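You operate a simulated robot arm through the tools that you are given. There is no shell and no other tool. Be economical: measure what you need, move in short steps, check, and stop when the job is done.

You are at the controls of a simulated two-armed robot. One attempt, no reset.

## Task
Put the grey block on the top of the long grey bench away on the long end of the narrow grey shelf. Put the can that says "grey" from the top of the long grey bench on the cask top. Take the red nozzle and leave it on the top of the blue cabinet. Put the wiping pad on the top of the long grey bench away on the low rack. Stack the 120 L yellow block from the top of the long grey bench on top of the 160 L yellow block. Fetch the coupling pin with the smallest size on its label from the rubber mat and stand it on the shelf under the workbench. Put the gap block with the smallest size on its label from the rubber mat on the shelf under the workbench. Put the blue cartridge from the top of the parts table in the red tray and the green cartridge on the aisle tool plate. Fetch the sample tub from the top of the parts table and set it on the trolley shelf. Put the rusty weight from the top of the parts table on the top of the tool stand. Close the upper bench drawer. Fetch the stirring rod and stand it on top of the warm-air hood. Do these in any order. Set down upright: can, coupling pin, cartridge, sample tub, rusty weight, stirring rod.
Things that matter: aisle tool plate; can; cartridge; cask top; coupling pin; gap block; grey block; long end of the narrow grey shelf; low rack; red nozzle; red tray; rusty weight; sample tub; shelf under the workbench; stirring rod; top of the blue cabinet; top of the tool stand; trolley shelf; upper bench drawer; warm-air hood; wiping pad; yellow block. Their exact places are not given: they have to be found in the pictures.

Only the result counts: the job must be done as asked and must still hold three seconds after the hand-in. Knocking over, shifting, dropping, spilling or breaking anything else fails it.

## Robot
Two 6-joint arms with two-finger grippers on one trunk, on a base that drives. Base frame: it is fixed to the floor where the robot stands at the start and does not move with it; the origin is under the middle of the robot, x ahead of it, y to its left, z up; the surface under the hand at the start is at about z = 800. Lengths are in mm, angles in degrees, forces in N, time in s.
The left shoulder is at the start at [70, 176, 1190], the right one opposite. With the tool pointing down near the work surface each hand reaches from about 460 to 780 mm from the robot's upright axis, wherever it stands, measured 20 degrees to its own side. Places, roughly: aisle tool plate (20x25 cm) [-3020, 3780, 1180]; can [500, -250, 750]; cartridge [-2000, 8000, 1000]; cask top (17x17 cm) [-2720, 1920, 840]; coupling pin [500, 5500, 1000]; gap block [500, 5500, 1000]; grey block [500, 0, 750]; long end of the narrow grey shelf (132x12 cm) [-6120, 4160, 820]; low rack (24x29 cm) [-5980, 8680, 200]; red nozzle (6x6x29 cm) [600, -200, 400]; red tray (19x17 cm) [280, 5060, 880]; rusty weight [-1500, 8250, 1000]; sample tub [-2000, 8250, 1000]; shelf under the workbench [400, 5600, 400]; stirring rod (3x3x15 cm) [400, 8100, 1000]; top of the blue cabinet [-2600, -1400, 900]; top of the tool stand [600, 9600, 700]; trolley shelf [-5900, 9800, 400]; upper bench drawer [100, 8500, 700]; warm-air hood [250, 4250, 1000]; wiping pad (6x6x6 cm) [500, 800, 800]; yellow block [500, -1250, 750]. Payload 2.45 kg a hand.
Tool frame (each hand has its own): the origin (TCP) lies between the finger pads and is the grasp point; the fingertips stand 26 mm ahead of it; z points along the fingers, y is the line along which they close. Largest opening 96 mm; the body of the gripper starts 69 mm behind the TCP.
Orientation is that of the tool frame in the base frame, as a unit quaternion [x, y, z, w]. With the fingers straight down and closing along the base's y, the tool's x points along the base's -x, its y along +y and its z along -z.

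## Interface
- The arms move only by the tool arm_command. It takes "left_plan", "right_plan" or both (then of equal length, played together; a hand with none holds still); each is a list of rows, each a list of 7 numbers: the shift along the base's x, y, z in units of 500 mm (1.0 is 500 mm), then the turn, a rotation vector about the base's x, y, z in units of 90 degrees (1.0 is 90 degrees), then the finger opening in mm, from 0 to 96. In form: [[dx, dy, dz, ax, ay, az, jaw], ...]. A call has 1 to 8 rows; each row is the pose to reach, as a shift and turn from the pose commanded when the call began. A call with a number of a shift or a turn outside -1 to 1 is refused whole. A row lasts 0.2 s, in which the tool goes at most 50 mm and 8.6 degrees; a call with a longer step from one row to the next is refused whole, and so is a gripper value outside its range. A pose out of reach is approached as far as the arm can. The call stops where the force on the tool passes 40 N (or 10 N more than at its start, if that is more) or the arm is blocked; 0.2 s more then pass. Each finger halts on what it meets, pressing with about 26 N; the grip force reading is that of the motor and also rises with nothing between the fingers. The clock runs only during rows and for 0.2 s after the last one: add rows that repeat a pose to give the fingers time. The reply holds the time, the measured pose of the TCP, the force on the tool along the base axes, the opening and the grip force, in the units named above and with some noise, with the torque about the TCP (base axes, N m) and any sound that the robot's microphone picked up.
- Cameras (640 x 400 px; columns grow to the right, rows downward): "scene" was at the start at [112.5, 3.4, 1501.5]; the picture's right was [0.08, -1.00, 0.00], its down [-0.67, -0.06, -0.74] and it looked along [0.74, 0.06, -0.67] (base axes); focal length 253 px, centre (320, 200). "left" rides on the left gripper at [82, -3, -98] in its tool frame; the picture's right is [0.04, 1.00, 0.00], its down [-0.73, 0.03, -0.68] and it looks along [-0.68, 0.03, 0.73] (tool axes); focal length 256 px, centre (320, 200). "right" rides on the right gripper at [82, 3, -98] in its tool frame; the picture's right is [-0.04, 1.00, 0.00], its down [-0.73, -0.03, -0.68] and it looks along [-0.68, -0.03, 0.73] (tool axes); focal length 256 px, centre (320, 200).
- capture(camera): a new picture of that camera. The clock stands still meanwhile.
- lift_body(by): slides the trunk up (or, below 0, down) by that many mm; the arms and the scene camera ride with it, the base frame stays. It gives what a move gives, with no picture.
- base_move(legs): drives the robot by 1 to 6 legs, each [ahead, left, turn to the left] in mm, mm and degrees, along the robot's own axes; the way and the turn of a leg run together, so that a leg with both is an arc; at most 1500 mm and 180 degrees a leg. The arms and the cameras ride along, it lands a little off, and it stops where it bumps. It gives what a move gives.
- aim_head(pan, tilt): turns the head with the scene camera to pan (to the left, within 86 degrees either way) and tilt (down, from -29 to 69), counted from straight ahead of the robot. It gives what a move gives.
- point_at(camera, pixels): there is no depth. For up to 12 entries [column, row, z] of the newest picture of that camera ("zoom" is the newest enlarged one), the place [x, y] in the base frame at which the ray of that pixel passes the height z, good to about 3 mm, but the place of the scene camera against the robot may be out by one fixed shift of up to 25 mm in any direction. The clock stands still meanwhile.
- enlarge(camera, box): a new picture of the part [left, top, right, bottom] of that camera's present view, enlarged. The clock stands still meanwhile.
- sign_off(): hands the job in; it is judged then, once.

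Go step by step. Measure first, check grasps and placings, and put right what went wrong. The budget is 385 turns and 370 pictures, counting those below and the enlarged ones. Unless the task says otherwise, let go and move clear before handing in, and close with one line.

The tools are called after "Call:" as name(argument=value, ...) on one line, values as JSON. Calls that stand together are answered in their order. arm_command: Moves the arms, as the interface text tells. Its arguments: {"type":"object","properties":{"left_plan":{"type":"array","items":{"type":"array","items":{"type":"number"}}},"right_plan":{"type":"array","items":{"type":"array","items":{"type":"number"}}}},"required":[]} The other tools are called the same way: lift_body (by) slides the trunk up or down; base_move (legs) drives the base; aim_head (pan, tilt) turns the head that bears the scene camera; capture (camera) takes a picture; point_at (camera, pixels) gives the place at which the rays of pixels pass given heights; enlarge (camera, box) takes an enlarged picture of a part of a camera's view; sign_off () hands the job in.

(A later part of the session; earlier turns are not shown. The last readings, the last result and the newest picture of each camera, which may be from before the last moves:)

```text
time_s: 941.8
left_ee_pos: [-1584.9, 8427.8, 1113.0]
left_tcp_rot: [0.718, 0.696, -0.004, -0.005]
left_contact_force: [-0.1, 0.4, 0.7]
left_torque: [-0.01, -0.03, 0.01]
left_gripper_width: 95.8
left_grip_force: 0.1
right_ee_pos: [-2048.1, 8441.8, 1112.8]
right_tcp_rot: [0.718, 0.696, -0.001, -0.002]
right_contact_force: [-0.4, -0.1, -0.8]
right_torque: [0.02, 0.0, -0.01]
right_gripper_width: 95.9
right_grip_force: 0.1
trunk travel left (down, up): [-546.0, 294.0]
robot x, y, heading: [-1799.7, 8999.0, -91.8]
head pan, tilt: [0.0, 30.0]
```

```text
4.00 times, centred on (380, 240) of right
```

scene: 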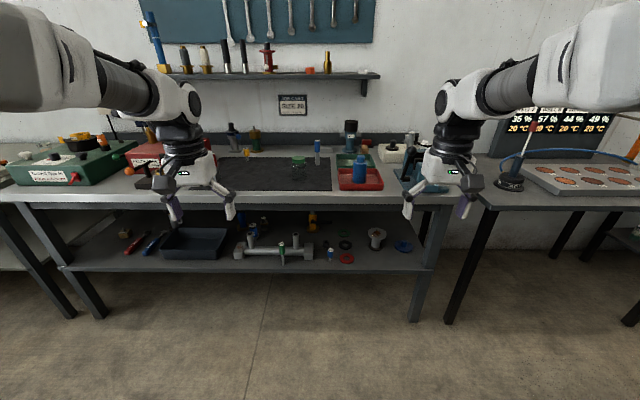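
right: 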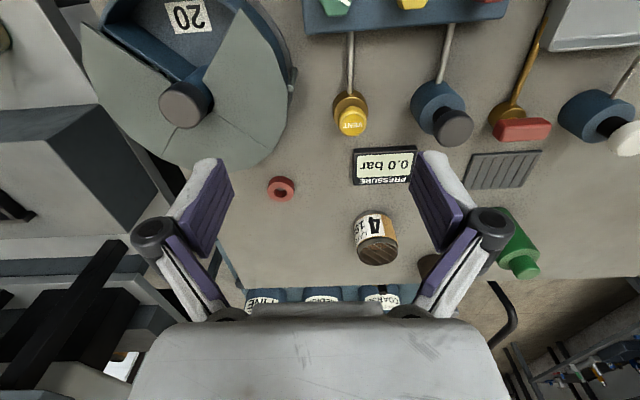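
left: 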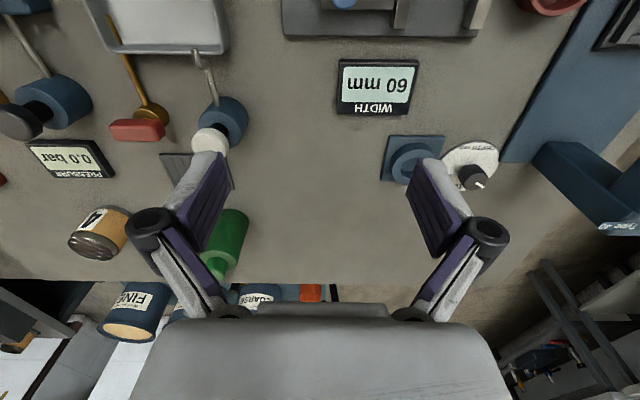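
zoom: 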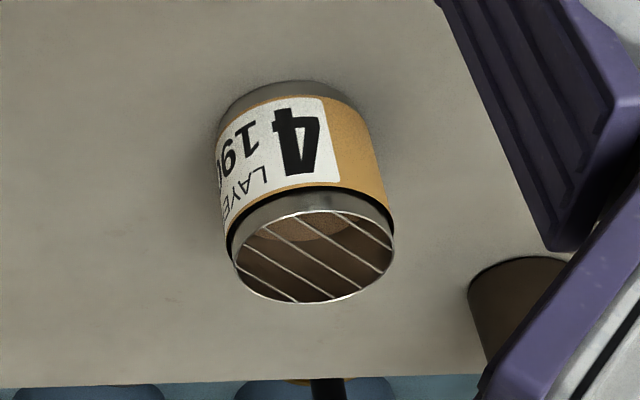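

Tub: open-topped, centre (-1968,8142), Ø72, top 945. First take the green cartridge with the left hand; shift west and closer.

Call:
base_move(legs=[[0, 0, 1.8], [112, -130, 0]])

Call:
arm_command(left_plan=[[0, -0.08, 0, 0, 0, 0, 96], [0, -0.16, 0, 0, 0, 0, 96], [0, -0.22, 0, 0, 0, 0, 96]])

Call:
capture(camera="left")

```text
time_s: 943.6
left_ee_pos: [-1696.0, 8324.0, 1113.8]
left_tcp_rot: [0.707, 0.707, -0.003, -0.005]
left_contact_force: [-0.1, -0.4, 0.1]
left_torque: [-0.02, -0.02, 0.01]
left_gripper_width: 96.0
left_grip_force: 0.1
right_ee_pos: [-2158.1, 8324.1, 1114.3]
right_tcp_rot: [0.707, 0.708, -0.001, -0.001]
right_contact_force: [-0.7, -0.6, 0.1]
right_torque: [0.0, -0.01, 0.0]
right_gripper_width: 95.9
right_grip_force: 0.1
trunk travel left (down, up): [-546.0, 294.0]
robot x, y, heading: [-1926.3, 8892.3, -90.0]
head pan, tilt: [0.0, 30.0]
```

```text
time_s: 944.4
left_ee_pos: [-1693.5, 8213.1, 1108.3]
left_tcp_rot: [0.707, 0.707, -0.003, -0.005]
left_contact_force: [0.1, -0.5, -0.3]
left_torque: [-0.01, -0.01, 0.0]
left_gripper_width: 96.3
left_grip_force: 0.0
right_ee_pos: [-2158.3, 8322.8, 1113.2]
right_tcp_rot: [0.706, 0.708, -0.001, -0.002]
right_contact_force: [0.0, 0.7, -0.2]
right_torque: [0.05, 0.01, 0.01]
right_gripper_width: 96.1
right_grip_force: 0.1
trunk travel left (down, up): [-546.0, 294.0]
robot x, y, heading: [-1931.8, 8891.5, -90.0]
head pan, tilt: [0.0, 30.0]
```

```text
82 pictures are left
```

left: 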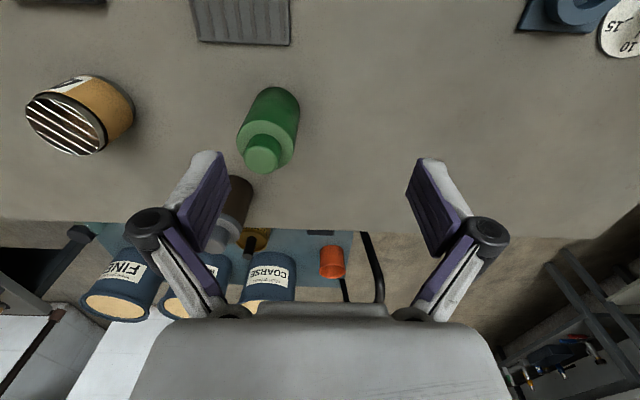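

Call:
point_at(camera="left", pixels=[[266, 135, 968], [237, 135, 968], [296, 130, 968], [272, 87, 880], [250, 105, 880], [298, 100, 880], [262, 153, 1000], [238, 178, 880], [222, 225, 990]])

```text
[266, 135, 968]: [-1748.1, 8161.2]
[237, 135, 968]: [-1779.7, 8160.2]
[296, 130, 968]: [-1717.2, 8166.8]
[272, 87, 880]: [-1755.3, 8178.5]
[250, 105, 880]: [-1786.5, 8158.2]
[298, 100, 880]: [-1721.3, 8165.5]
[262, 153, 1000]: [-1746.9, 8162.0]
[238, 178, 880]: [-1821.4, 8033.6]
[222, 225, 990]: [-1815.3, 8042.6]
```

Call:
arm_command(left_plan=[[-0.055, -0.057, -0.03, 0, 0, 0, 96], [-0.109, -0.114, -0.08, 0, 0, 0, 96], [-0.109, -0.114, -0.15, 0, 0, 0, 96], [-0.109, -0.114, -0.2, 0, 0, 0, 96]])

Call:
capture(camera="left")

```text
time_s: 945.4
left_ee_pos: [-1750.0, 8153.5, 1009.7]
left_tcp_rot: [0.707, 0.707, -0.002, -0.006]
left_contact_force: [-0.7, -0.1, -0.3]
left_torque: [0.02, 0.01, 0.0]
left_gripper_width: 96.1
left_grip_force: 0.1
left hand out of reach, approached as far as the arm can: row 2, 4
right_ee_pos: [-2158.4, 8321.9, 1113.8]
right_tcp_rot: [0.707, 0.708, -0.001, -0.003]
right_contact_force: [-0.3, -0.4, 0.0]
right_torque: [0.04, 0.03, -0.02]
right_gripper_width: 96.1
right_grip_force: 0.0
trunk travel left (down, up): [-546.0, 294.0]
robot x, y, heading: [-1931.0, 8892.8, -90.1]
head pan, tilt: [0.0, 30.0]
```

```text
81 pictures are left
```

left: 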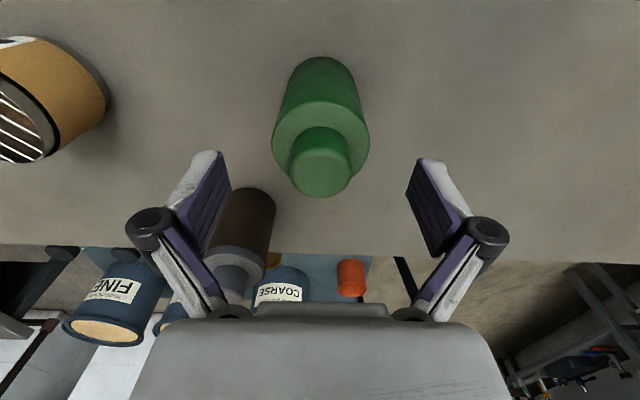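

Call:
base_move(legs=[[17, 0, 0]])

Call:
arm_command(left_plan=[[0, 0.036, 0, 0, 0, 0, 96], [0, 0.036, -0.06, 0, 0, 0, 96], [0, 0.036, -0.12, 0, 0, 0, 96], [0, 0.036, -0.136, 0, 0, 0, 96], [0, 0.036, -0.136, 0, 0, 0, 40], [0, 0.036, -0.136, 0, 0, 0, 40], [0, 0.036, -0.136, 0, 0, 0, 40]])

Call:
capture(camera="left")

```text
time_s: 946.2
left_ee_pos: [-1750.7, 8141.0, 1015.2]
left_tcp_rot: [0.707, 0.707, -0.004, -0.004]
left_contact_force: [0.1, -0.4, 1.0]
left_torque: [-0.04, 0.0, 0.04]
left_gripper_width: 96.2
left_grip_force: 0.2
right_ee_pos: [-2158.7, 8309.0, 1116.5]
right_tcp_rot: [0.707, 0.707, -0.002, -0.001]
right_contact_force: [-0.7, 0.0, 0.7]
right_torque: [-0.06, 0.0, 0.0]
right_gripper_width: 96.0
right_grip_force: 0.1
trunk travel left (down, up): [-546.0, 294.0]
robot x, y, heading: [-1926.6, 8873.1, -90.0]
head pan, tilt: [0.0, 30.0]
```

```text
time_s: 947.8
left_ee_pos: [-1752.1, 8130.2, 957.9]
left_tcp_rot: [0.707, 0.707, -0.002, -0.005]
left_contact_force: [-0.2, -0.2, 0.5]
left_torque: [-0.03, -0.04, 0.0]
left_gripper_width: 40.2
left_grip_force: 0.0
left hand out of reach, approached as far as the arm can: row 1, 2, 3, 4, 5, 6, 7
right_ee_pos: [-2158.1, 8307.5, 1114.2]
right_tcp_rot: [0.706, 0.708, -0.002, -0.002]
right_contact_force: [-0.3, -0.1, 0.0]
right_torque: [-0.01, -0.02, 0.0]
right_gripper_width: 96.0
right_grip_force: 0.1
trunk travel left (down, up): [-546.0, 294.0]
robot x, y, heading: [-1928.1, 8873.9, -89.9]
head pan, tilt: [0.0, 30.0]
```

```text
80 pictures are left
```

left: 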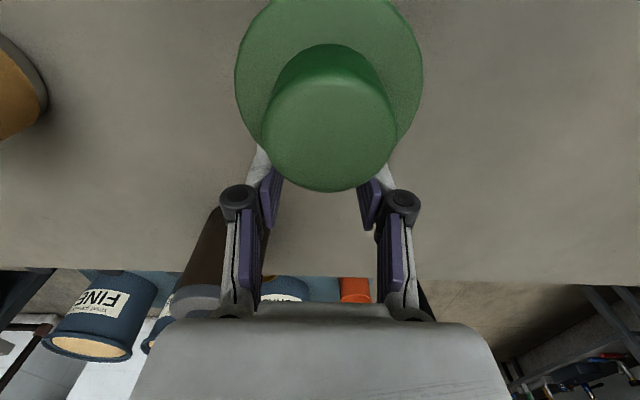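

The hand drifted past the bottle and closed on nothing. Rise straight up without opening, then check the arm.

Call:
arm_command(left_plan=[[0, 0, 0.06, 0, 0, 0, 40], [0, 0, 0.14, 0, 0, 0, 40], [0, 0, 0.22, 0, 0, 0, 40], [0, 0.04, 0.3, 0, 0, 0, 60]])

Call:
capture(camera="scene")

```text
time_s: 948.8
left_ee_pos: [-1751.0, 8165.8, 1103.1]
left_tcp_rot: [0.707, 0.708, -0.003, -0.005]
left_contact_force: [0.5, -0.1, -0.3]
left_torque: [-0.03, -0.02, 0.01]
left_gripper_width: 60.1
left_grip_force: 0.1
left hand out of reach, approached as far as the arm can: row 2, 3, 4
right_ee_pos: [-2158.8, 8307.8, 1116.3]
right_tcp_rot: [0.707, 0.707, -0.003, -0.002]
right_contact_force: [0.2, -0.3, -0.3]
right_torque: [-0.01, -0.01, -0.01]
right_gripper_width: 95.8
right_grip_force: 0.0
trunk travel left (down, up): [-546.0, 294.0]
robot x, y, heading: [-1928.8, 8873.5, -89.7]
head pan, tilt: [0.0, 30.0]
```

```text
79 pictures are left
```

scene: 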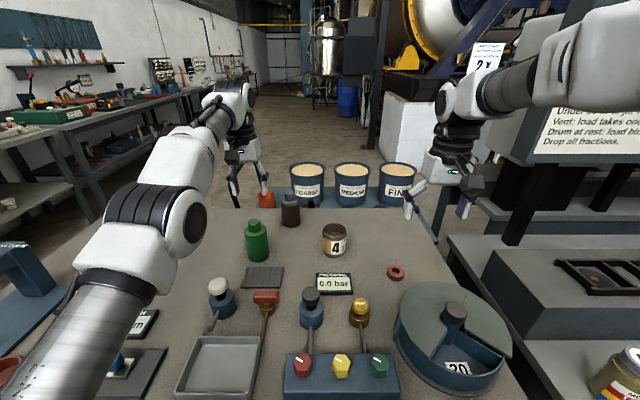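

The reach suffers because the shoulder is too low here. Raise the trunk 130 and descend again with the arm.

Call:
lift_body(by=140)

Call:
arm_command(left_plan=[[0, 0, -0.08, 0, 0, 0, 96], [0, -0.01, -0.16, 0, 0, 0, 96], [0, -0.02, -0.25, 0, 0, 0, 96], [0, -0.02, -0.34, 0, 0, 0, 96], [0, -0.02, -0.41, 0, 0, 0, 96]])

Call:
capture(camera="left")

```text
time_s: 950.5
left_ee_pos: [-1750.4, 8163.1, 1240.8]
left_tcp_rot: [0.707, 0.707, -0.004, -0.004]
left_contact_force: [0.8, 0.6, -0.7]
left_torque: [0.01, -0.04, 0.02]
left_gripper_width: 60.2
left_grip_force: 0.1
right_ee_pos: [-2157.9, 8306.4, 1253.9]
right_tcp_rot: [0.706, 0.708, -0.002, -0.001]
right_contact_force: [-0.4, 0.3, 0.6]
right_torque: [0.05, 0.0, -0.02]
right_gripper_width: 95.8
right_grip_force: 0.1
trunk travel left (down, up): [-686.0, 154.0]
robot x, y, heading: [-1930.7, 8875.7, -90.1]
head pan, tilt: [0.0, 30.0]
```

```text
time_s: 951.6
left_ee_pos: [-1747.5, 8153.7, 1034.2]
left_tcp_rot: [0.707, 0.707, -0.003, -0.004]
left_contact_force: [-0.1, 0.0, -0.1]
left_torque: [0.01, -0.02, 0.0]
left_gripper_width: 96.0
left_grip_force: 0.1
right_ee_pos: [-2157.1, 8304.8, 1253.6]
right_tcp_rot: [0.707, 0.708, -0.001, -0.002]
right_contact_force: [-0.8, 0.7, -0.4]
right_torque: [0.01, -0.01, 0.02]
right_gripper_width: 96.1
right_grip_force: 0.1
trunk travel left (down, up): [-686.0, 154.0]
robot x, y, heading: [-1926.7, 8874.0, -89.9]
head pan, tilt: [0.0, 30.0]
```

```text
78 pictures are left
```

left: 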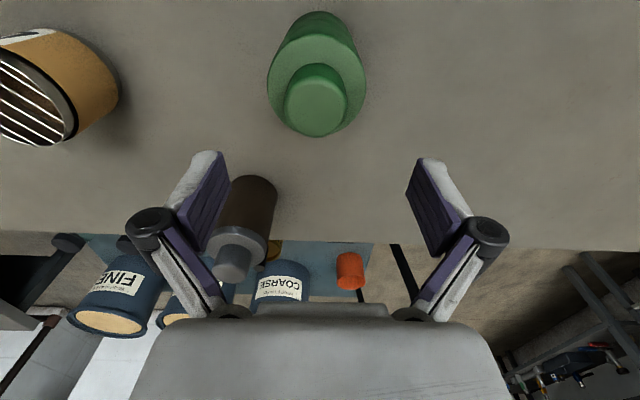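

Call:
point_at(camera="left", pixels=[[317, 85, 968], [317, 102, 1000], [267, 88, 968], [366, 85, 968], [318, 14, 880]])

```text
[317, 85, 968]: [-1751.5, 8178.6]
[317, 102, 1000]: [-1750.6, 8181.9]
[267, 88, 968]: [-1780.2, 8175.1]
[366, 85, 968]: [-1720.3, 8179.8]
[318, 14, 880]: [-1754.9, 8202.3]
```

The bottle was nudged ~20 mm; it's upright at (-1751,8178). Align, descend, and grip.

Call:
arm_command(left_plan=[[-0.007, 0.048, 0, 0, 0, 0, 96], [-0.007, 0.048, -0.07, 0, 0, 0, 96], [-0.007, 0.048, -0.15, 0, 0, 0, 96], [-0.007, 0.048, -0.184, 0, 0, 0, 96], [-0.007, 0.048, -0.184, 0, 0, 0, 40], [-0.007, 0.048, -0.184, 0, 0, 0, 40], [-0.007, 0.048, -0.184, 0, 0, 0, 40]])

Call:
capture(camera="left")

```text
time_s: 953.2
left_ee_pos: [-1753.8, 8179.8, 944.0]
left_tcp_rot: [0.708, 0.707, -0.004, -0.002]
left_contact_force: [2.8, -3.9, 10.2]
left_torque: [-0.32, -0.15, 0.01]
left_gripper_width: 59.2
left_grip_force: 26.0
right_ee_pos: [-2159.1, 8306.4, 1255.1]
right_tcp_rot: [0.707, 0.708, -0.003, -0.002]
right_contact_force: [0.3, 0.2, 0.2]
right_torque: [-0.04, 0.03, 0.03]
right_gripper_width: 96.0
right_grip_force: 0.0
trunk travel left (down, up): [-686.0, 154.0]
robot x, y, heading: [-1928.7, 8873.5, -90.1]
head pan, tilt: [0.0, 30.0]
```

```text
77 pictures are left
```

left: 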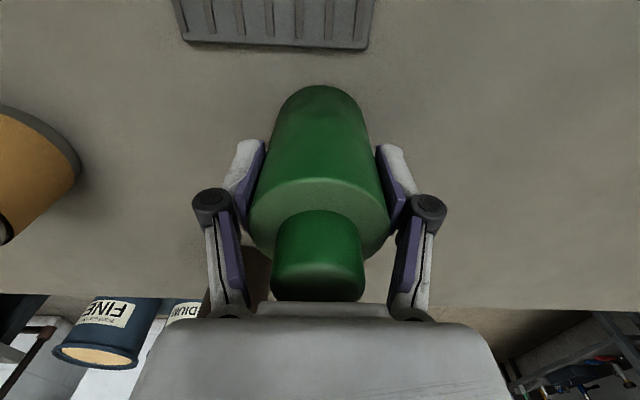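

Call:
arm_command(left_plan=[[0, 0, 0.06, 0, 0, 0, 40], [0, 0.02, 0.14, 0, 0, 0, 40], [0, 0.06, 0.22, 0, 0, 0, 40], [0, 0.1, 0.3, 0, 0, 0, 40], [0, 0.16, 0.37, 0, 0, 0, 40], [0.02, 0.22, 0.43, 0, 0, 0, 40], [0.04, 0.28, 0.48, 0, 0, 0, 40]])

Call:
base_move(legs=[[-130, 0, 0]])

Call:
capture(camera="right")

```text
time_s: 954.9
left_ee_pos: [-1733.8, 8317.5, 1184.6]
left_tcp_rot: [0.707, 0.707, -0.002, -0.004]
left_contact_force: [0.1, 0.8, -0.7]
left_torque: [-0.02, 0.01, -0.03]
left_gripper_width: 59.4
left_grip_force: 25.6
right_ee_pos: [-2157.8, 8309.2, 1254.9]
right_tcp_rot: [0.706, 0.708, -0.002, -0.001]
right_contact_force: [0.6, 0.8, 0.8]
right_torque: [-0.02, 0.01, 0.01]
right_gripper_width: 96.2
right_grip_force: 0.1
trunk travel left (down, up): [-686.0, 154.0]
robot x, y, heading: [-1925.5, 8872.1, -90.0]
head pan, tilt: [0.0, 30.0]
```

```text
time_s: 956.1
left_ee_pos: [-1732.0, 8443.3, 1183.3]
left_tcp_rot: [0.705, 0.709, -0.003, -0.005]
left_contact_force: [-0.1, -0.4, -2.3]
left_torque: [0.02, -0.01, 0.02]
left_gripper_width: 59.2
left_grip_force: 26.5
right_ee_pos: [-2155.0, 8431.6, 1253.8]
right_tcp_rot: [0.705, 0.709, -0.001, -0.002]
right_contact_force: [0.2, -0.3, -0.4]
right_torque: [0.01, -0.02, 0.05]
right_gripper_width: 96.0
right_grip_force: 0.1
trunk travel left (down, up): [-686.0, 154.0]
robot x, y, heading: [-1926.4, 9003.5, -89.7]
head pan, tilt: [0.0, 30.0]
```

```text
76 pictures are left
```

right: 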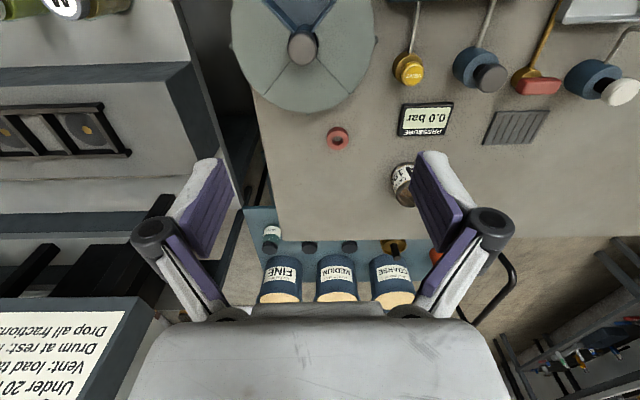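

Green held. Lower the trunk 150 (keeping the left bottle high) and tilt the right hand 43° for the tub.

Call:
lift_body(by=-150)

Call:
arm_command(right_plan=[[0.01, -0.05, -0.03, -0.08, 0, 0, 96], [0.02, -0.1, -0.06, -0.16, 0, 0, 96], [0.03, -0.15, -0.09, -0.24, 0, 0, 96], [0.04, -0.2, -0.12, -0.32, 0, 0, 96], [0.05, -0.25, -0.15, -0.4, 0, 0, 96], [0.06, -0.286, -0.18, -0.475, 0, 0, 96]], left_plan=[[0, 0.02, 0.06, 0, 0, 0, 40], [0, 0.02, 0.12, 0, 0, 0, 40], [0, 0.02, 0.18, 0, 0, 0, 40], [0, 0.02, 0.24, 0, 0, 0, 40], [0, 0.02, 0.28, 0, 0, 0, 40], [0, 0.02, 0.28, 0, 0, 0, 40]])

Call:
capture(camera="right")

Call:
capture(camera="scene")

```text
time_s: 957.9
left_ee_pos: [-1733.3, 8444.3, 1033.6]
left_tcp_rot: [0.705, 0.709, -0.003, -0.005]
left_contact_force: [-0.6, -0.3, -2.1]
left_torque: [0.02, 0.01, 0.01]
left_gripper_width: 59.3
left_grip_force: 25.6
right_ee_pos: [-2155.4, 8433.1, 1105.0]
right_tcp_rot: [0.704, 0.71, -0.002, -0.002]
right_contact_force: [0.5, 0.8, 0.4]
right_torque: [0.01, 0.01, 0.03]
right_gripper_width: 95.8
right_grip_force: 0.1
trunk travel left (down, up): [-536.0, 304.0]
robot x, y, heading: [-1926.0, 9001.5, -89.7]
head pan, tilt: [0.0, 30.0]
```

```text
time_s: 959.3
left_ee_pos: [-1732.5, 8454.0, 1172.9]
left_tcp_rot: [0.705, 0.709, -0.002, -0.005]
left_contact_force: [-1.0, -0.3, -1.4]
left_torque: [0.07, -0.01, 0.04]
left_gripper_width: 59.4
left_grip_force: 26.2
right_ee_pos: [-2122.6, 8292.0, 1013.9]
right_tcp_rot: [0.657, 0.66, -0.26, 0.254]
right_contact_force: [-0.3, 0.3, -0.8]
right_torque: [0.05, -0.02, -0.01]
right_gripper_width: 96.0
right_grip_force: 0.0
trunk travel left (down, up): [-536.0, 304.0]
robot x, y, heading: [-1928.2, 8998.9, -89.8]
head pan, tilt: [0.0, 30.0]
```

```text
75 pictures are left
```

right: 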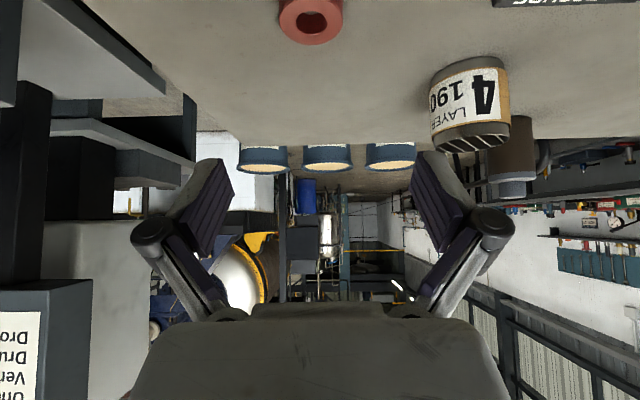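

```text
74 pictures are left
```

scene: 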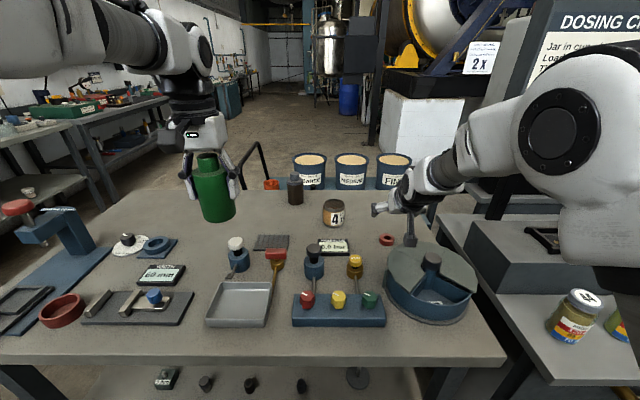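

Call:
base_move(legs=[[0, 154, -0.2], [90, 0, 0]])

Call:
capture(camera="right")

```text
time_s: 961.3
left_ee_pos: [-1584.1, 8365.5, 1172.5]
left_tcp_rot: [0.707, 0.707, -0.003, -0.005]
left_contact_force: [1.0, 0.3, -2.4]
left_torque: [0.02, 0.03, 0.03]
left_gripper_width: 59.4
left_grip_force: 26.1
right_ee_pos: [-1974.0, 8205.6, 1013.1]
right_tcp_rot: [0.659, 0.659, -0.261, 0.253]
right_contact_force: [0.7, -0.5, 0.0]
right_torque: [0.0, 0.02, 0.0]
right_gripper_width: 96.0
right_grip_force: 0.1
trunk travel left (down, up): [-536.0, 304.0]
robot x, y, heading: [-1777.8, 8915.2, -90.2]
head pan, tilt: [0.0, 30.0]
```

```text
73 pictures are left
```

right: 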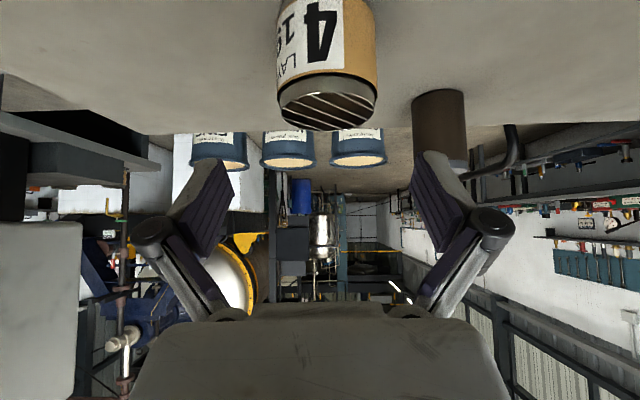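

Call:
base_move(legs=[[38, 0, 0]])

Call:
arm_command(right_plan=[[0.01, 0, -0.06, 0, 0, 0, 96], [0.01, -0.01, -0.12, 0, 0, 0, 96], [0.01, -0.03, -0.17, 0, 0, 0, 96], [0.01, -0.048, -0.176, 0, 0, 0, 96]])

Call:
capture(camera="right")

```text
time_s: 962.2
left_ee_pos: [-1582.9, 8332.2, 1175.0]
left_tcp_rot: [0.707, 0.707, -0.004, -0.003]
left_contact_force: [0.0, 0.7, -1.7]
left_torque: [-0.04, -0.03, 0.0]
left_gripper_width: 59.3
left_grip_force: 25.6
right_ee_pos: [-1975.0, 8171.5, 1016.1]
right_tcp_rot: [0.658, 0.658, -0.262, 0.256]
right_contact_force: [-0.4, 1.2, 0.0]
right_torque: [-0.02, 0.0, 0.02]
right_gripper_width: 95.8
right_grip_force: 0.1
trunk travel left (down, up): [-536.0, 304.0]
robot x, y, heading: [-1777.5, 8876.2, -89.8]
head pan, tilt: [0.0, 30.0]
```

```text
time_s: 963.2
left_ee_pos: [-1584.4, 8330.3, 1174.8]
left_tcp_rot: [0.708, 0.706, -0.002, -0.005]
left_contact_force: [1.0, 0.5, -1.8]
left_torque: [0.03, -0.02, 0.0]
left_gripper_width: 59.4
left_grip_force: 25.9
right_ee_pos: [-1969.6, 8144.5, 926.6]
right_tcp_rot: [0.658, 0.659, -0.26, 0.257]
right_contact_force: [-0.7, 0.8, 0.3]
right_torque: [-0.01, -0.01, -0.01]
right_gripper_width: 95.8
right_grip_force: 0.1
trunk travel left (down, up): [-536.0, 304.0]
robot x, y, heading: [-1778.0, 8877.3, -90.2]
head pan, tilt: [0.0, 30.0]
```

```text
72 pictures are left
```

right: 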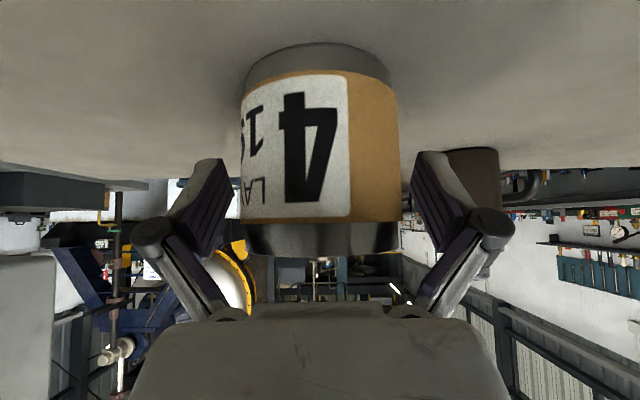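

Tub is between the fingers. Close and lift.

Call:
arm_command(right_plan=[[0, 0, 0, 0, 0, 0, 80], [0, 0, 0, 0, 0, 0, 55], [0, 0, 0, 0, 0, 0, 55], [0, 0, 0, 0, 0, 0, 55]])

Call:
lift_body(by=120)

Call:
capture(camera="right")

```text
time_s: 964.2
left_ee_pos: [-1584.7, 8328.5, 1173.3]
left_tcp_rot: [0.707, 0.707, -0.004, -0.005]
left_contact_force: [-0.9, 0.0, -0.9]
left_torque: [0.01, 0.0, -0.03]
left_gripper_width: 59.2
left_grip_force: 25.8
right_ee_pos: [-1970.0, 8145.1, 926.3]
right_tcp_rot: [0.657, 0.659, -0.26, 0.257]
right_contact_force: [-0.4, -0.1, 0.8]
right_torque: [-0.11, -0.03, 0.01]
right_gripper_width: 69.6
right_grip_force: 26.5
trunk travel left (down, up): [-536.0, 304.0]
robot x, y, heading: [-1778.5, 8877.6, -90.3]
head pan, tilt: [0.0, 30.0]
```

```text
time_s: 965.7
left_ee_pos: [-1583.0, 8328.3, 1293.3]
left_tcp_rot: [0.707, 0.707, -0.002, -0.005]
left_contact_force: [0.3, -0.8, -2.5]
left_torque: [0.01, 0.01, -0.02]
left_gripper_width: 59.3
left_grip_force: 25.7
right_ee_pos: [-1970.8, 8144.5, 1045.5]
right_tcp_rot: [0.658, 0.659, -0.26, 0.255]
right_contact_force: [0.2, -1.0, -3.6]
right_torque: [-0.04, -0.01, -0.02]
right_gripper_width: 69.9
right_grip_force: 25.6
trunk travel left (down, up): [-656.0, 184.0]
robot x, y, heading: [-1778.4, 8877.0, -90.0]
head pan, tilt: [0.0, 30.0]
```

```text
71 pictures are left
```

right: 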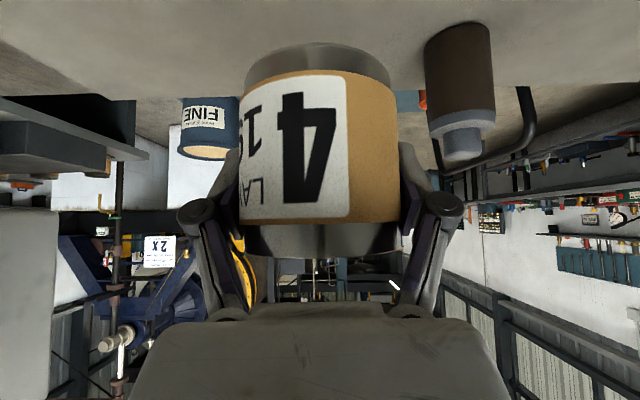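

Tub held upright. Back off, turn west, and drive along the lane toward the red trolley.

Call:
base_move(legs=[[-240, 0, 0], [0, 0, -90], [1500, 0, 0], [1400, 0, 0]])

Call:
aim_head(pan=-15, tilt=25)

Call:
capture(camera="scene")

```text
time_s: 984.6
left_ee_pos: [-5168.4, 8865.3, 1293.6]
left_tcp_rot: [1.0, 0.002, 0.002, -0.006]
left_contact_force: [-0.1, -0.6, -2.0]
left_torque: [0.02, -0.06, 0.02]
left_gripper_width: 59.3
left_grip_force: 25.8
right_ee_pos: [-5353.3, 9250.9, 1045.7]
right_tcp_rot: [0.931, 0.001, -0.364, -0.003]
right_contact_force: [0.6, -0.6, -4.2]
right_torque: [0.01, 0.02, 0.01]
right_gripper_width: 70.0
right_grip_force: 25.8
trunk travel left (down, up): [-656.0, 184.0]
robot x, y, heading: [-4619.3, 9059.0, -180.0]
head pan, tilt: [0.0, 30.0]
```

```text
time_s: 985.3
left_ee_pos: [-5168.4, 8865.7, 1291.8]
left_tcp_rot: [1.0, 0.002, 0.002, -0.005]
left_contact_force: [-0.5, 0.5, -2.1]
left_torque: [-0.01, -0.02, -0.02]
left_gripper_width: 59.4
left_grip_force: 26.1
right_ee_pos: [-5354.8, 9251.3, 1045.4]
right_tcp_rot: [0.931, 0.003, -0.364, -0.003]
right_contact_force: [-0.2, 0.1, -3.9]
right_torque: [0.0, -0.01, 0.0]
right_gripper_width: 70.2
right_grip_force: 26.2
trunk travel left (down, up): [-656.0, 184.0]
robot x, y, heading: [-4620.1, 9060.4, -179.9]
head pan, tilt: [-15.0, 25.0]
```

```text
70 pictures are left
```

scene: 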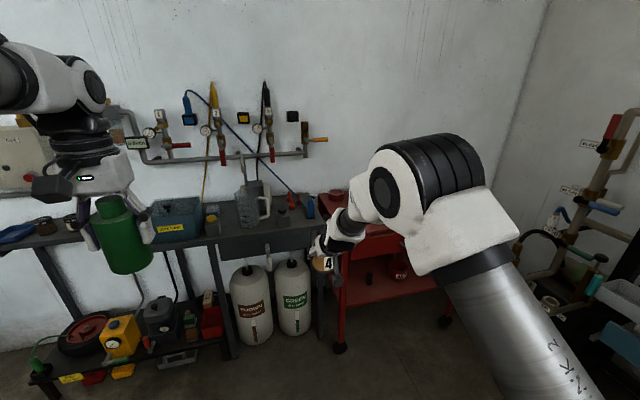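

Call:
base_move(legs=[[0, -480, 0]])

Call:
lift_body(by=-400)

Call:
aim_head(pan=-5, tilt=28)

Call:
capture(camera="scene")

Call:
capture(camera="right")

```text
time_s: 988.2
left_ee_pos: [-5169.5, 9354.8, 1292.3]
left_tcp_rot: [1.0, -0.001, 0.002, -0.005]
left_contact_force: [-0.1, -0.9, -2.3]
left_torque: [0.03, -0.02, -0.03]
left_gripper_width: 59.3
left_grip_force: 26.0
right_ee_pos: [-5354.0, 9741.2, 1045.4]
right_tcp_rot: [0.931, 0.0, -0.364, -0.003]
right_contact_force: [-0.6, -0.4, -3.8]
right_torque: [-0.01, 0.03, -0.04]
right_gripper_width: 69.9
right_grip_force: 26.2
trunk travel left (down, up): [-656.0, 184.0]
robot x, y, heading: [-4615.6, 9546.5, 179.9]
head pan, tilt: [-15.0, 25.0]
```

```text
time_s: 992.0
left_ee_pos: [-5169.2, 9355.0, 893.9]
left_tcp_rot: [1.0, -0.001, 0.002, -0.006]
left_contact_force: [-0.5, -0.2, -2.0]
left_torque: [-0.04, 0.0, -0.01]
left_gripper_width: 59.6
left_grip_force: 26.0
right_ee_pos: [-5353.6, 9742.6, 646.1]
right_tcp_rot: [0.932, 0.0, -0.364, -0.003]
right_contact_force: [-0.8, 0.2, -3.8]
right_torque: [-0.02, 0.02, 0.03]
right_gripper_width: 70.1
right_grip_force: 26.0
trunk travel left (down, up): [-256.0, 584.0]
robot x, y, heading: [-4621.9, 9551.0, 180.1]
head pan, tilt: [-15.0, 25.0]
```

```text
time_s: 992.8
left_ee_pos: [-5169.1, 9354.5, 892.7]
left_tcp_rot: [1.0, -0.001, 0.001, -0.005]
left_contact_force: [-0.5, 0.6, -1.6]
left_torque: [0.0, -0.01, 0.04]
left_gripper_width: 59.5
left_grip_force: 26.5
right_ee_pos: [-5353.0, 9742.5, 645.0]
right_tcp_rot: [0.931, 0.0, -0.365, -0.004]
right_contact_force: [0.3, 0.6, -3.5]
right_torque: [0.03, 0.02, 0.0]
right_gripper_width: 70.1
right_grip_force: 26.1
trunk travel left (down, up): [-256.0, 584.0]
robot x, y, heading: [-4621.0, 9547.5, 179.8]
head pan, tilt: [-5.0, 28.0]
```

```text
69 pictures are left
```

scene: 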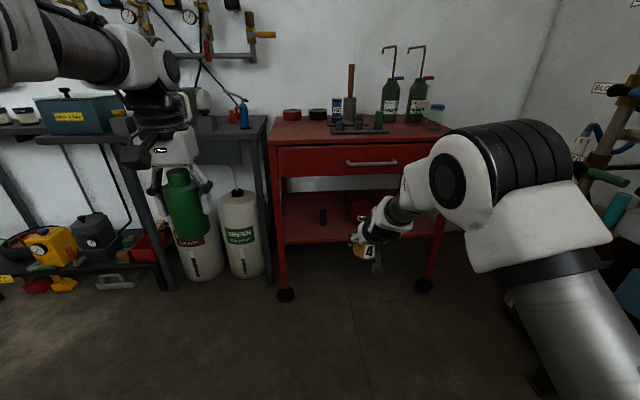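

```text
68 pictures are left
```

right: 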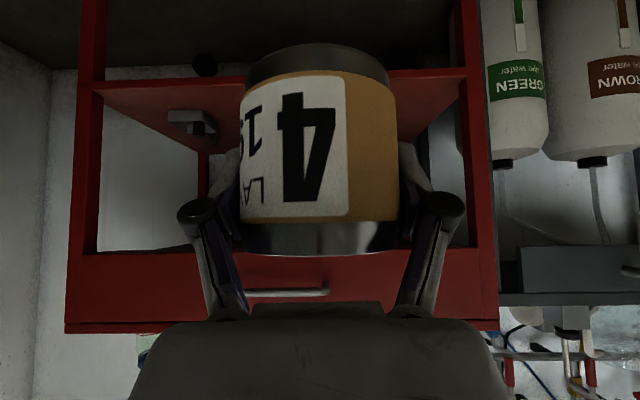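

Call:
point_at(camera="scene", pixels=[[340, 242, 395], [340, 242, 345], [340, 242, 370], [323, 222, 370], [355, 220, 370], [330, 175, 730], [290, 242, 370], [420, 240, 370], [300, 235, 370]])

Call:
enlarge(camera="scene", box=[260, 130, 460, 310])

```text
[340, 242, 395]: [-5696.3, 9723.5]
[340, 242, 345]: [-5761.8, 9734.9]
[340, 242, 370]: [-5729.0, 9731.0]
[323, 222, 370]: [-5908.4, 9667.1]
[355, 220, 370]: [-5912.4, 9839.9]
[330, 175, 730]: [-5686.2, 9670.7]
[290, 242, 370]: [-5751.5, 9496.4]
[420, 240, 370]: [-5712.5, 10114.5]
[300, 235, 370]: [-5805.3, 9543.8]
```

```text
2.22 times, centred on (360, 220) of scene
```

zoom: 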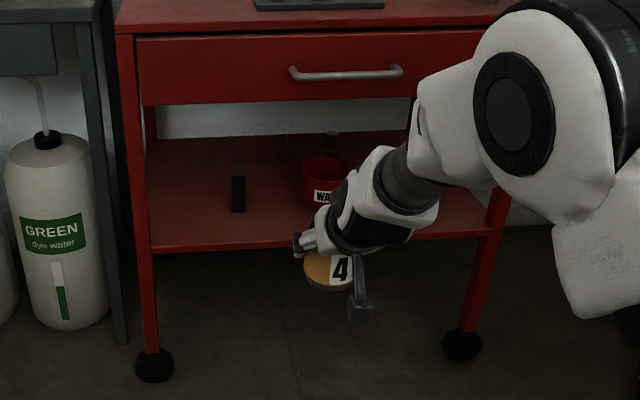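

Shelf front edge ≈(-5680, z≈405); free spot near (-5760,9740). Lower the trunk so the tub passes just above the shelf and advance.

Call:
lift_body(by=-145)

Call:
base_move(legs=[[270, 0, 0]])

Call:
capture(camera="right")

Call:
capture(camera="scene")

```text
time_s: 994.5
left_ee_pos: [-5168.6, 9355.8, 749.0]
left_tcp_rot: [1.0, -0.001, 0.002, -0.007]
left_contact_force: [0.7, 0.0, -2.0]
left_torque: [-0.03, 0.03, 0.03]
left_gripper_width: 59.4
left_grip_force: 25.9
right_ee_pos: [-5353.3, 9741.3, 501.4]
right_tcp_rot: [0.931, 0.0, -0.364, -0.003]
right_contact_force: [0.8, -0.3, -2.9]
right_torque: [-0.01, -0.01, -0.01]
right_gripper_width: 69.8
right_grip_force: 26.0
trunk travel left (down, up): [-111.0, 729.0]
robot x, y, heading: [-4620.5, 9548.1, 180.0]
head pan, tilt: [-5.0, 28.0]
```

```text
time_s: 996.4
left_ee_pos: [-5434.8, 9354.7, 748.0]
left_tcp_rot: [1.0, 0.002, 0.003, -0.004]
left_contact_force: [0.2, -0.3, -1.5]
left_torque: [0.01, -0.01, 0.0]
left_gripper_width: 59.1
left_grip_force: 26.0
right_ee_pos: [-5620.3, 9740.4, 499.6]
right_tcp_rot: [0.931, 0.002, -0.364, -0.003]
right_contact_force: [0.6, -0.1, -3.3]
right_torque: [0.0, 0.05, -0.01]
right_gripper_width: 70.2
right_grip_force: 25.7
trunk travel left (down, up): [-111.0, 729.0]
robot x, y, heading: [-4888.3, 9546.5, -180.1]
head pan, tilt: [-5.0, 28.0]
```

```text
66 pictures are left
```

right: 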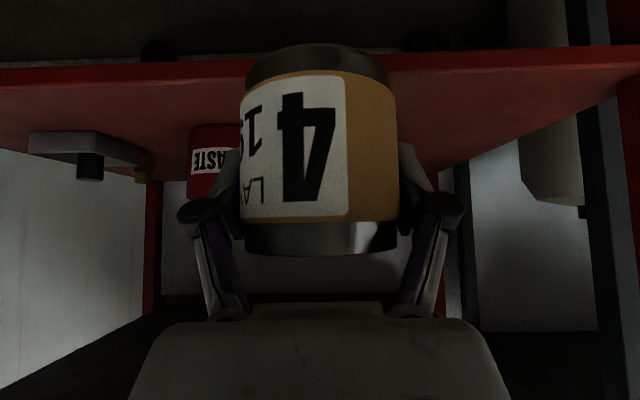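

```text
65 pictures are left
```

scene: 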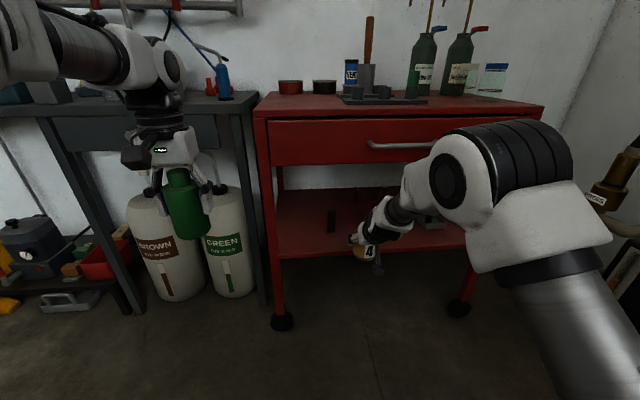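

Call:
base_move(legs=[[135, 0, 0]])

Call:
capture(camera="right")

Call:
enlarge(camera="scene", box=[240, 120, 480, 310])

```text
time_s: 997.7
left_ee_pos: [-5573.2, 9353.3, 748.2]
left_tcp_rot: [1.0, 0.002, 0.001, -0.005]
left_contact_force: [-1.5, 0.1, -1.7]
left_torque: [0.04, -0.03, -0.03]
left_gripper_width: 59.2
left_grip_force: 25.8
right_ee_pos: [-5758.7, 9739.6, 499.9]
right_tcp_rot: [0.931, 0.002, -0.364, -0.003]
right_contact_force: [-0.3, -0.3, -4.0]
right_torque: [-0.02, 0.03, 0.01]
right_gripper_width: 69.8
right_grip_force: 25.9
trunk travel left (down, up): [-111.0, 729.0]
robot x, y, heading: [-5027.3, 9549.8, -179.8]
head pan, tilt: [-5.0, 28.0]
```

```text
64 pictures are left
```

right: 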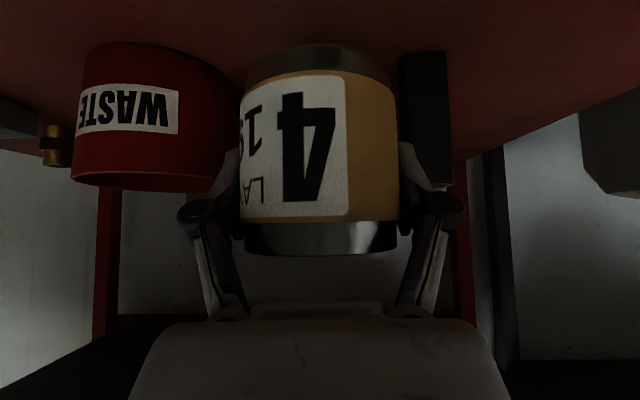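

```text
2.11 times, centred on (360, 215) of scene
```

zoom: 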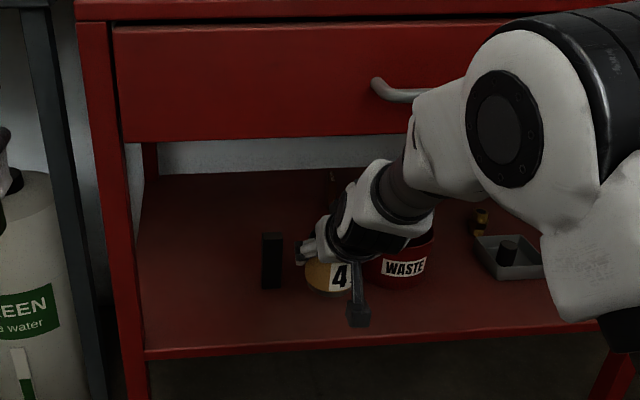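

The WASTE bowl is close on one side. Shift 14 mm away and 15 mm back, then lower.

Call:
base_move(legs=[[-15, 14, 0]])

Call:
arm_command(right_plan=[[0, 0, -0.02, 0, 0, 0, 55], [0, 0, -0.036, 0, 0, 0, 55], [0, 0, -0.046, 0, 0, 0, 55], [0, 0, -0.056, 0, 0, 0, 55], [0, 0, -0.064, 0, 0, 0, 55], [0, 0, -0.072, 0, 0, 0, 55], [0, 0, -0.08, 0, 0, 0, 55]])

Call:
capture(camera="right")

```text
time_s: 998.5
left_ee_pos: [-5557.5, 9338.6, 748.6]
left_tcp_rot: [1.0, 0.003, 0.002, -0.006]
left_contact_force: [0.9, 0.0, -1.6]
left_torque: [0.01, 0.06, 0.01]
left_gripper_width: 59.3
left_grip_force: 26.3
right_ee_pos: [-5742.8, 9723.6, 500.0]
right_tcp_rot: [0.931, 0.001, -0.364, -0.004]
right_contact_force: [0.3, -0.3, -4.3]
right_torque: [0.01, 0.05, -0.02]
right_gripper_width: 69.7
right_grip_force: 25.8
trunk travel left (down, up): [-111.0, 729.0]
robot x, y, heading: [-5009.8, 9532.8, -179.7]
head pan, tilt: [-5.0, 28.0]
```

```text
time_s: 1000.1
left_ee_pos: [-5558.4, 9340.0, 747.5]
left_tcp_rot: [1.0, 0.001, 0.001, -0.006]
left_contact_force: [-0.1, 0.0, -1.4]
left_torque: [0.02, -0.01, 0.04]
left_gripper_width: 59.4
left_grip_force: 25.6
right_ee_pos: [-5742.6, 9725.4, 460.3]
right_tcp_rot: [0.931, 0.002, -0.364, -0.003]
right_contact_force: [0.0, 0.3, -4.7]
right_torque: [0.01, 0.05, 0.0]
right_gripper_width: 70.1
right_grip_force: 25.9
trunk travel left (down, up): [-111.0, 729.0]
robot x, y, heading: [-5007.3, 9532.6, -179.5]
head pan, tilt: [-5.0, 28.0]
```

```text
62 pictures are left
```

right: 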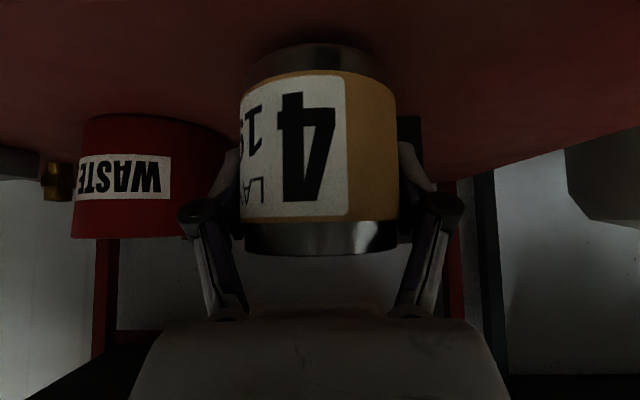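

Call:
arm_command(right_plan=[[0, 0, -0.008, 0, 0, 0, 55], [0, 0, -0.016, 0, 0, 0, 55], [0, 0, -0.023, 0, 0, 0, 55], [0, 0, -0.03, 0, 0, 0, 55], [0, 0, -0.037, 0, 0, 0, 55], [0, 0, -0.044, 0, 0, 0, 55]])

```text
time_s: 1001.5
left_ee_pos: [-5557.0, 9339.1, 748.1]
left_tcp_rot: [1.0, 0.002, 0.002, -0.006]
left_contact_force: [0.2, -1.1, -0.5]
left_torque: [-0.03, -0.04, 0.0]
left_gripper_width: 59.5
left_grip_force: 25.9
right_ee_pos: [-5742.4, 9724.3, 440.4]
right_tcp_rot: [0.931, 0.002, -0.366, -0.004]
right_contact_force: [-1.7, 2.1, 12.8]
right_torque: [0.02, 0.1, 0.1]
right_gripper_width: 70.2
right_grip_force: 25.3
trunk travel left (down, up): [-111.0, 729.0]
robot x, y, heading: [-5010.5, 9535.5, -179.7]
head pan, tilt: [-5.0, 28.0]
```

Contact at TCP 440. Ease and open, then look.

Call:
arm_command(right_plan=[[0, 0, 0.003, 0, 0, 0, 64], [0, 0, 0.004, 0, 0, 0, 70], [0, 0, 0.004, 0, 0, 0, 74], [0, 0, 0.004, 0, 0, 0, 80], [0, 0, 0.004, 0, 0, 0, 82]])

Call:
capture(camera="right")

```text
time_s: 1002.7
left_ee_pos: [-5556.3, 9338.4, 748.7]
left_tcp_rot: [1.0, 0.002, 0.002, -0.005]
left_contact_force: [0.6, 0.1, -2.2]
left_torque: [-0.01, -0.03, -0.02]
left_gripper_width: 59.4
left_grip_force: 25.7
right_ee_pos: [-5742.4, 9725.3, 439.0]
right_tcp_rot: [0.931, 0.002, -0.365, -0.002]
right_contact_force: [-0.3, -0.1, 1.1]
right_torque: [0.02, 0.03, 0.02]
right_gripper_width: 81.9
right_grip_force: 0.1
trunk travel left (down, up): [-111.0, 729.0]
robot x, y, heading: [-5011.9, 9533.5, -179.7]
head pan, tilt: [-5.0, 28.0]
```

```text
61 pictures are left
```

right: 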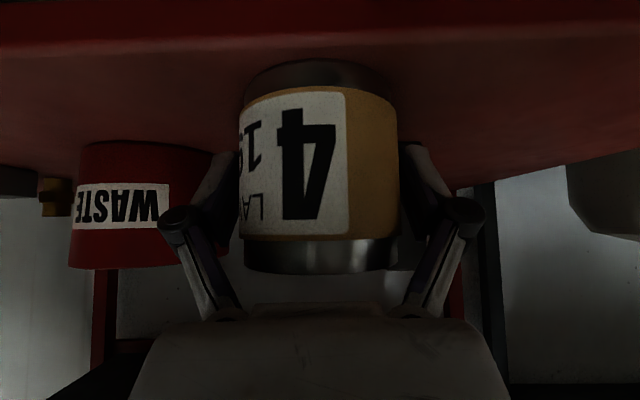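

Call:
base_move(legs=[[-150, 0, 0], [-250, 0, 0]])

Call:
enlarge(camera="scene", box=[240, 120, 480, 310])

```text
time_s: 1005.5
left_ee_pos: [-5159.6, 9339.2, 749.6]
left_tcp_rot: [1.0, 0.003, 0.0, -0.005]
left_contact_force: [0.5, 0.1, -1.2]
left_torque: [0.03, 0.01, 0.01]
left_gripper_width: 59.3
left_grip_force: 26.3
right_ee_pos: [-5346.1, 9724.7, 441.2]
right_tcp_rot: [0.931, 0.004, -0.365, -0.002]
right_contact_force: [0.5, -0.3, 0.2]
right_torque: [0.01, 0.0, 0.01]
right_gripper_width: 81.9
right_grip_force: 0.1
trunk travel left (down, up): [-111.0, 729.0]
robot x, y, heading: [-4609.8, 9536.0, -179.4]
head pan, tilt: [-5.0, 28.0]
```

```text
2.11 times, centred on (360, 215) of scene
```

zoom: 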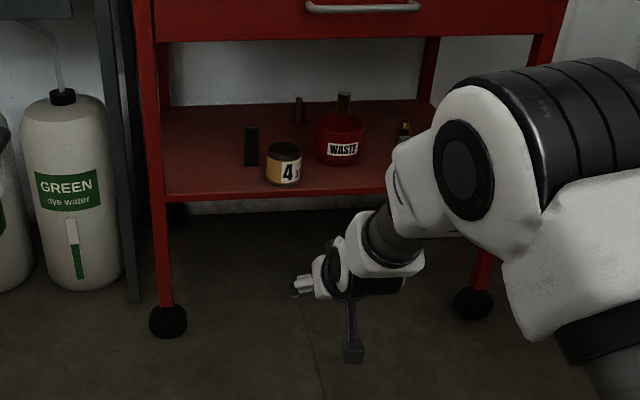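

Tub is on the trolley shelf. Last item: the green cartridge. Raise the trunk, straighten the right hand, and head for the passage.

Call:
lift_body(by=400)

Call:
arm_command(right_plan=[[0.02, 0, 0.09, 0, 0, 0, 60], [0.04, 0, 0.18, 0, 0, 0, 30], [0.08, 0, 0.25, 0, -0.08, 0, 0], [0.13, 0, 0.3, 0, -0.16, 0, 0], [0.18, 0.01, 0.34, 0, -0.24, 0, 0], [0.23, 0.02, 0.36, 0, -0.32, 0, 0], [0.28, 0.03, 0.36, 0, -0.4, 0, 0], [0.32, 0.04, 0.36, 0, -0.475, 0, 0]])

Call:
base_move(legs=[[0, 0, 90], [1400, 0, 0], [1400, 0, 0], [0, 0, 90], [1500, 0, 0], [1200, 0, 0]])

Call:
aim_head(pan=0, tilt=20)

Call:
capture(camera="scene")

```text
time_s: 1009.3
left_ee_pos: [-5161.0, 9340.4, 1148.5]
left_tcp_rot: [1.0, 0.002, 0.002, -0.006]
left_contact_force: [-0.2, 1.1, -1.2]
left_torque: [0.0, -0.01, 0.0]
left_gripper_width: 59.4
left_grip_force: 25.9
right_ee_pos: [-5346.5, 9724.7, 840.1]
right_tcp_rot: [0.931, 0.003, -0.364, -0.003]
right_contact_force: [-0.5, 0.0, -0.4]
right_torque: [0.01, 0.0, 0.02]
right_gripper_width: 81.9
right_grip_force: 0.0
trunk travel left (down, up): [-511.0, 329.0]
robot x, y, heading: [-4614.7, 9537.2, -180.0]
head pan, tilt: [-5.0, 28.0]
```

```text
time_s: 1011.1
left_ee_pos: [-5160.4, 9340.7, 1147.6]
left_tcp_rot: [1.0, 0.003, 0.002, -0.005]
left_contact_force: [0.1, -0.2, -1.7]
left_torque: [-0.03, -0.03, -0.01]
left_gripper_width: 59.5
left_grip_force: 26.4
right_ee_pos: [-5187.0, 9745.4, 1020.2]
right_tcp_rot: [1.0, 0.004, 0.001, -0.001]
right_contact_force: [0.8, -0.2, 0.1]
right_torque: [-0.01, -0.02, -0.02]
right_gripper_width: 0.0
right_grip_force: 26.1
right hand out of reach, approached as far as the arm can: row 2
trunk travel left (down, up): [-511.0, 329.0]
robot x, y, heading: [-4614.0, 9536.5, -179.6]
head pan, tilt: [-5.0, 28.0]
```

```text
time_s: 1045.4
left_ee_pos: [-1445.6, 6839.3, 1148.6]
left_tcp_rot: [0.009, 1.0, -0.005, -0.002]
left_contact_force: [0.4, 0.2, -1.1]
left_torque: [-0.01, -0.03, 0.01]
left_gripper_width: 59.3
left_grip_force: 26.4
right_ee_pos: [-1426.9, 6432.7, 1019.8]
right_tcp_rot: [0.008, 1.0, -0.001, 0.0]
right_contact_force: [-0.8, -1.3, 0.0]
right_torque: [-0.06, -0.02, -0.01]
right_gripper_width: 0.1
right_grip_force: 25.3
trunk travel left (down, up): [-511.0, 329.0]
robot x, y, heading: [-1997.7, 6656.7, -1.0]
head pan, tilt: [-5.0, 28.0]
```

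```text
time_s: 1046.1
left_ee_pos: [-1445.4, 6838.7, 1147.9]
left_tcp_rot: [0.009, 1.0, -0.005, -0.002]
left_contact_force: [-0.4, 0.3, -1.6]
left_torque: [-0.02, 0.02, 0.03]
left_gripper_width: 59.7
left_grip_force: 26.0
right_ee_pos: [-1426.2, 6433.2, 1021.1]
right_tcp_rot: [0.007, 1.0, -0.001, 0.0]
right_contact_force: [0.1, 0.1, -0.2]
right_torque: [0.03, 0.02, 0.01]
right_gripper_width: 0.1
right_grip_force: 25.6
trunk travel left (down, up): [-511.0, 329.0]
robot x, y, heading: [-1997.3, 6657.5, -1.3]
head pan, tilt: [0.0, 20.0]
```

```text
59 pictures are left
```

scene: 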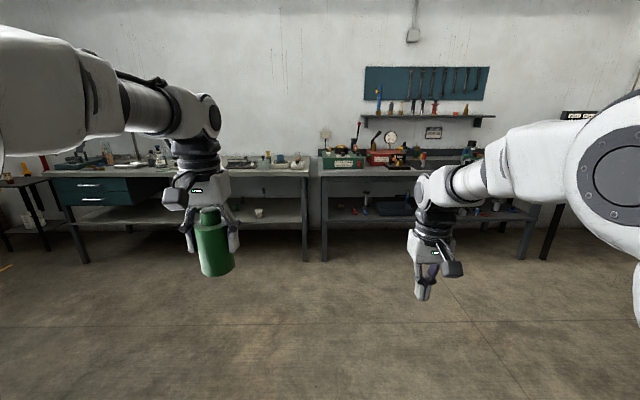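

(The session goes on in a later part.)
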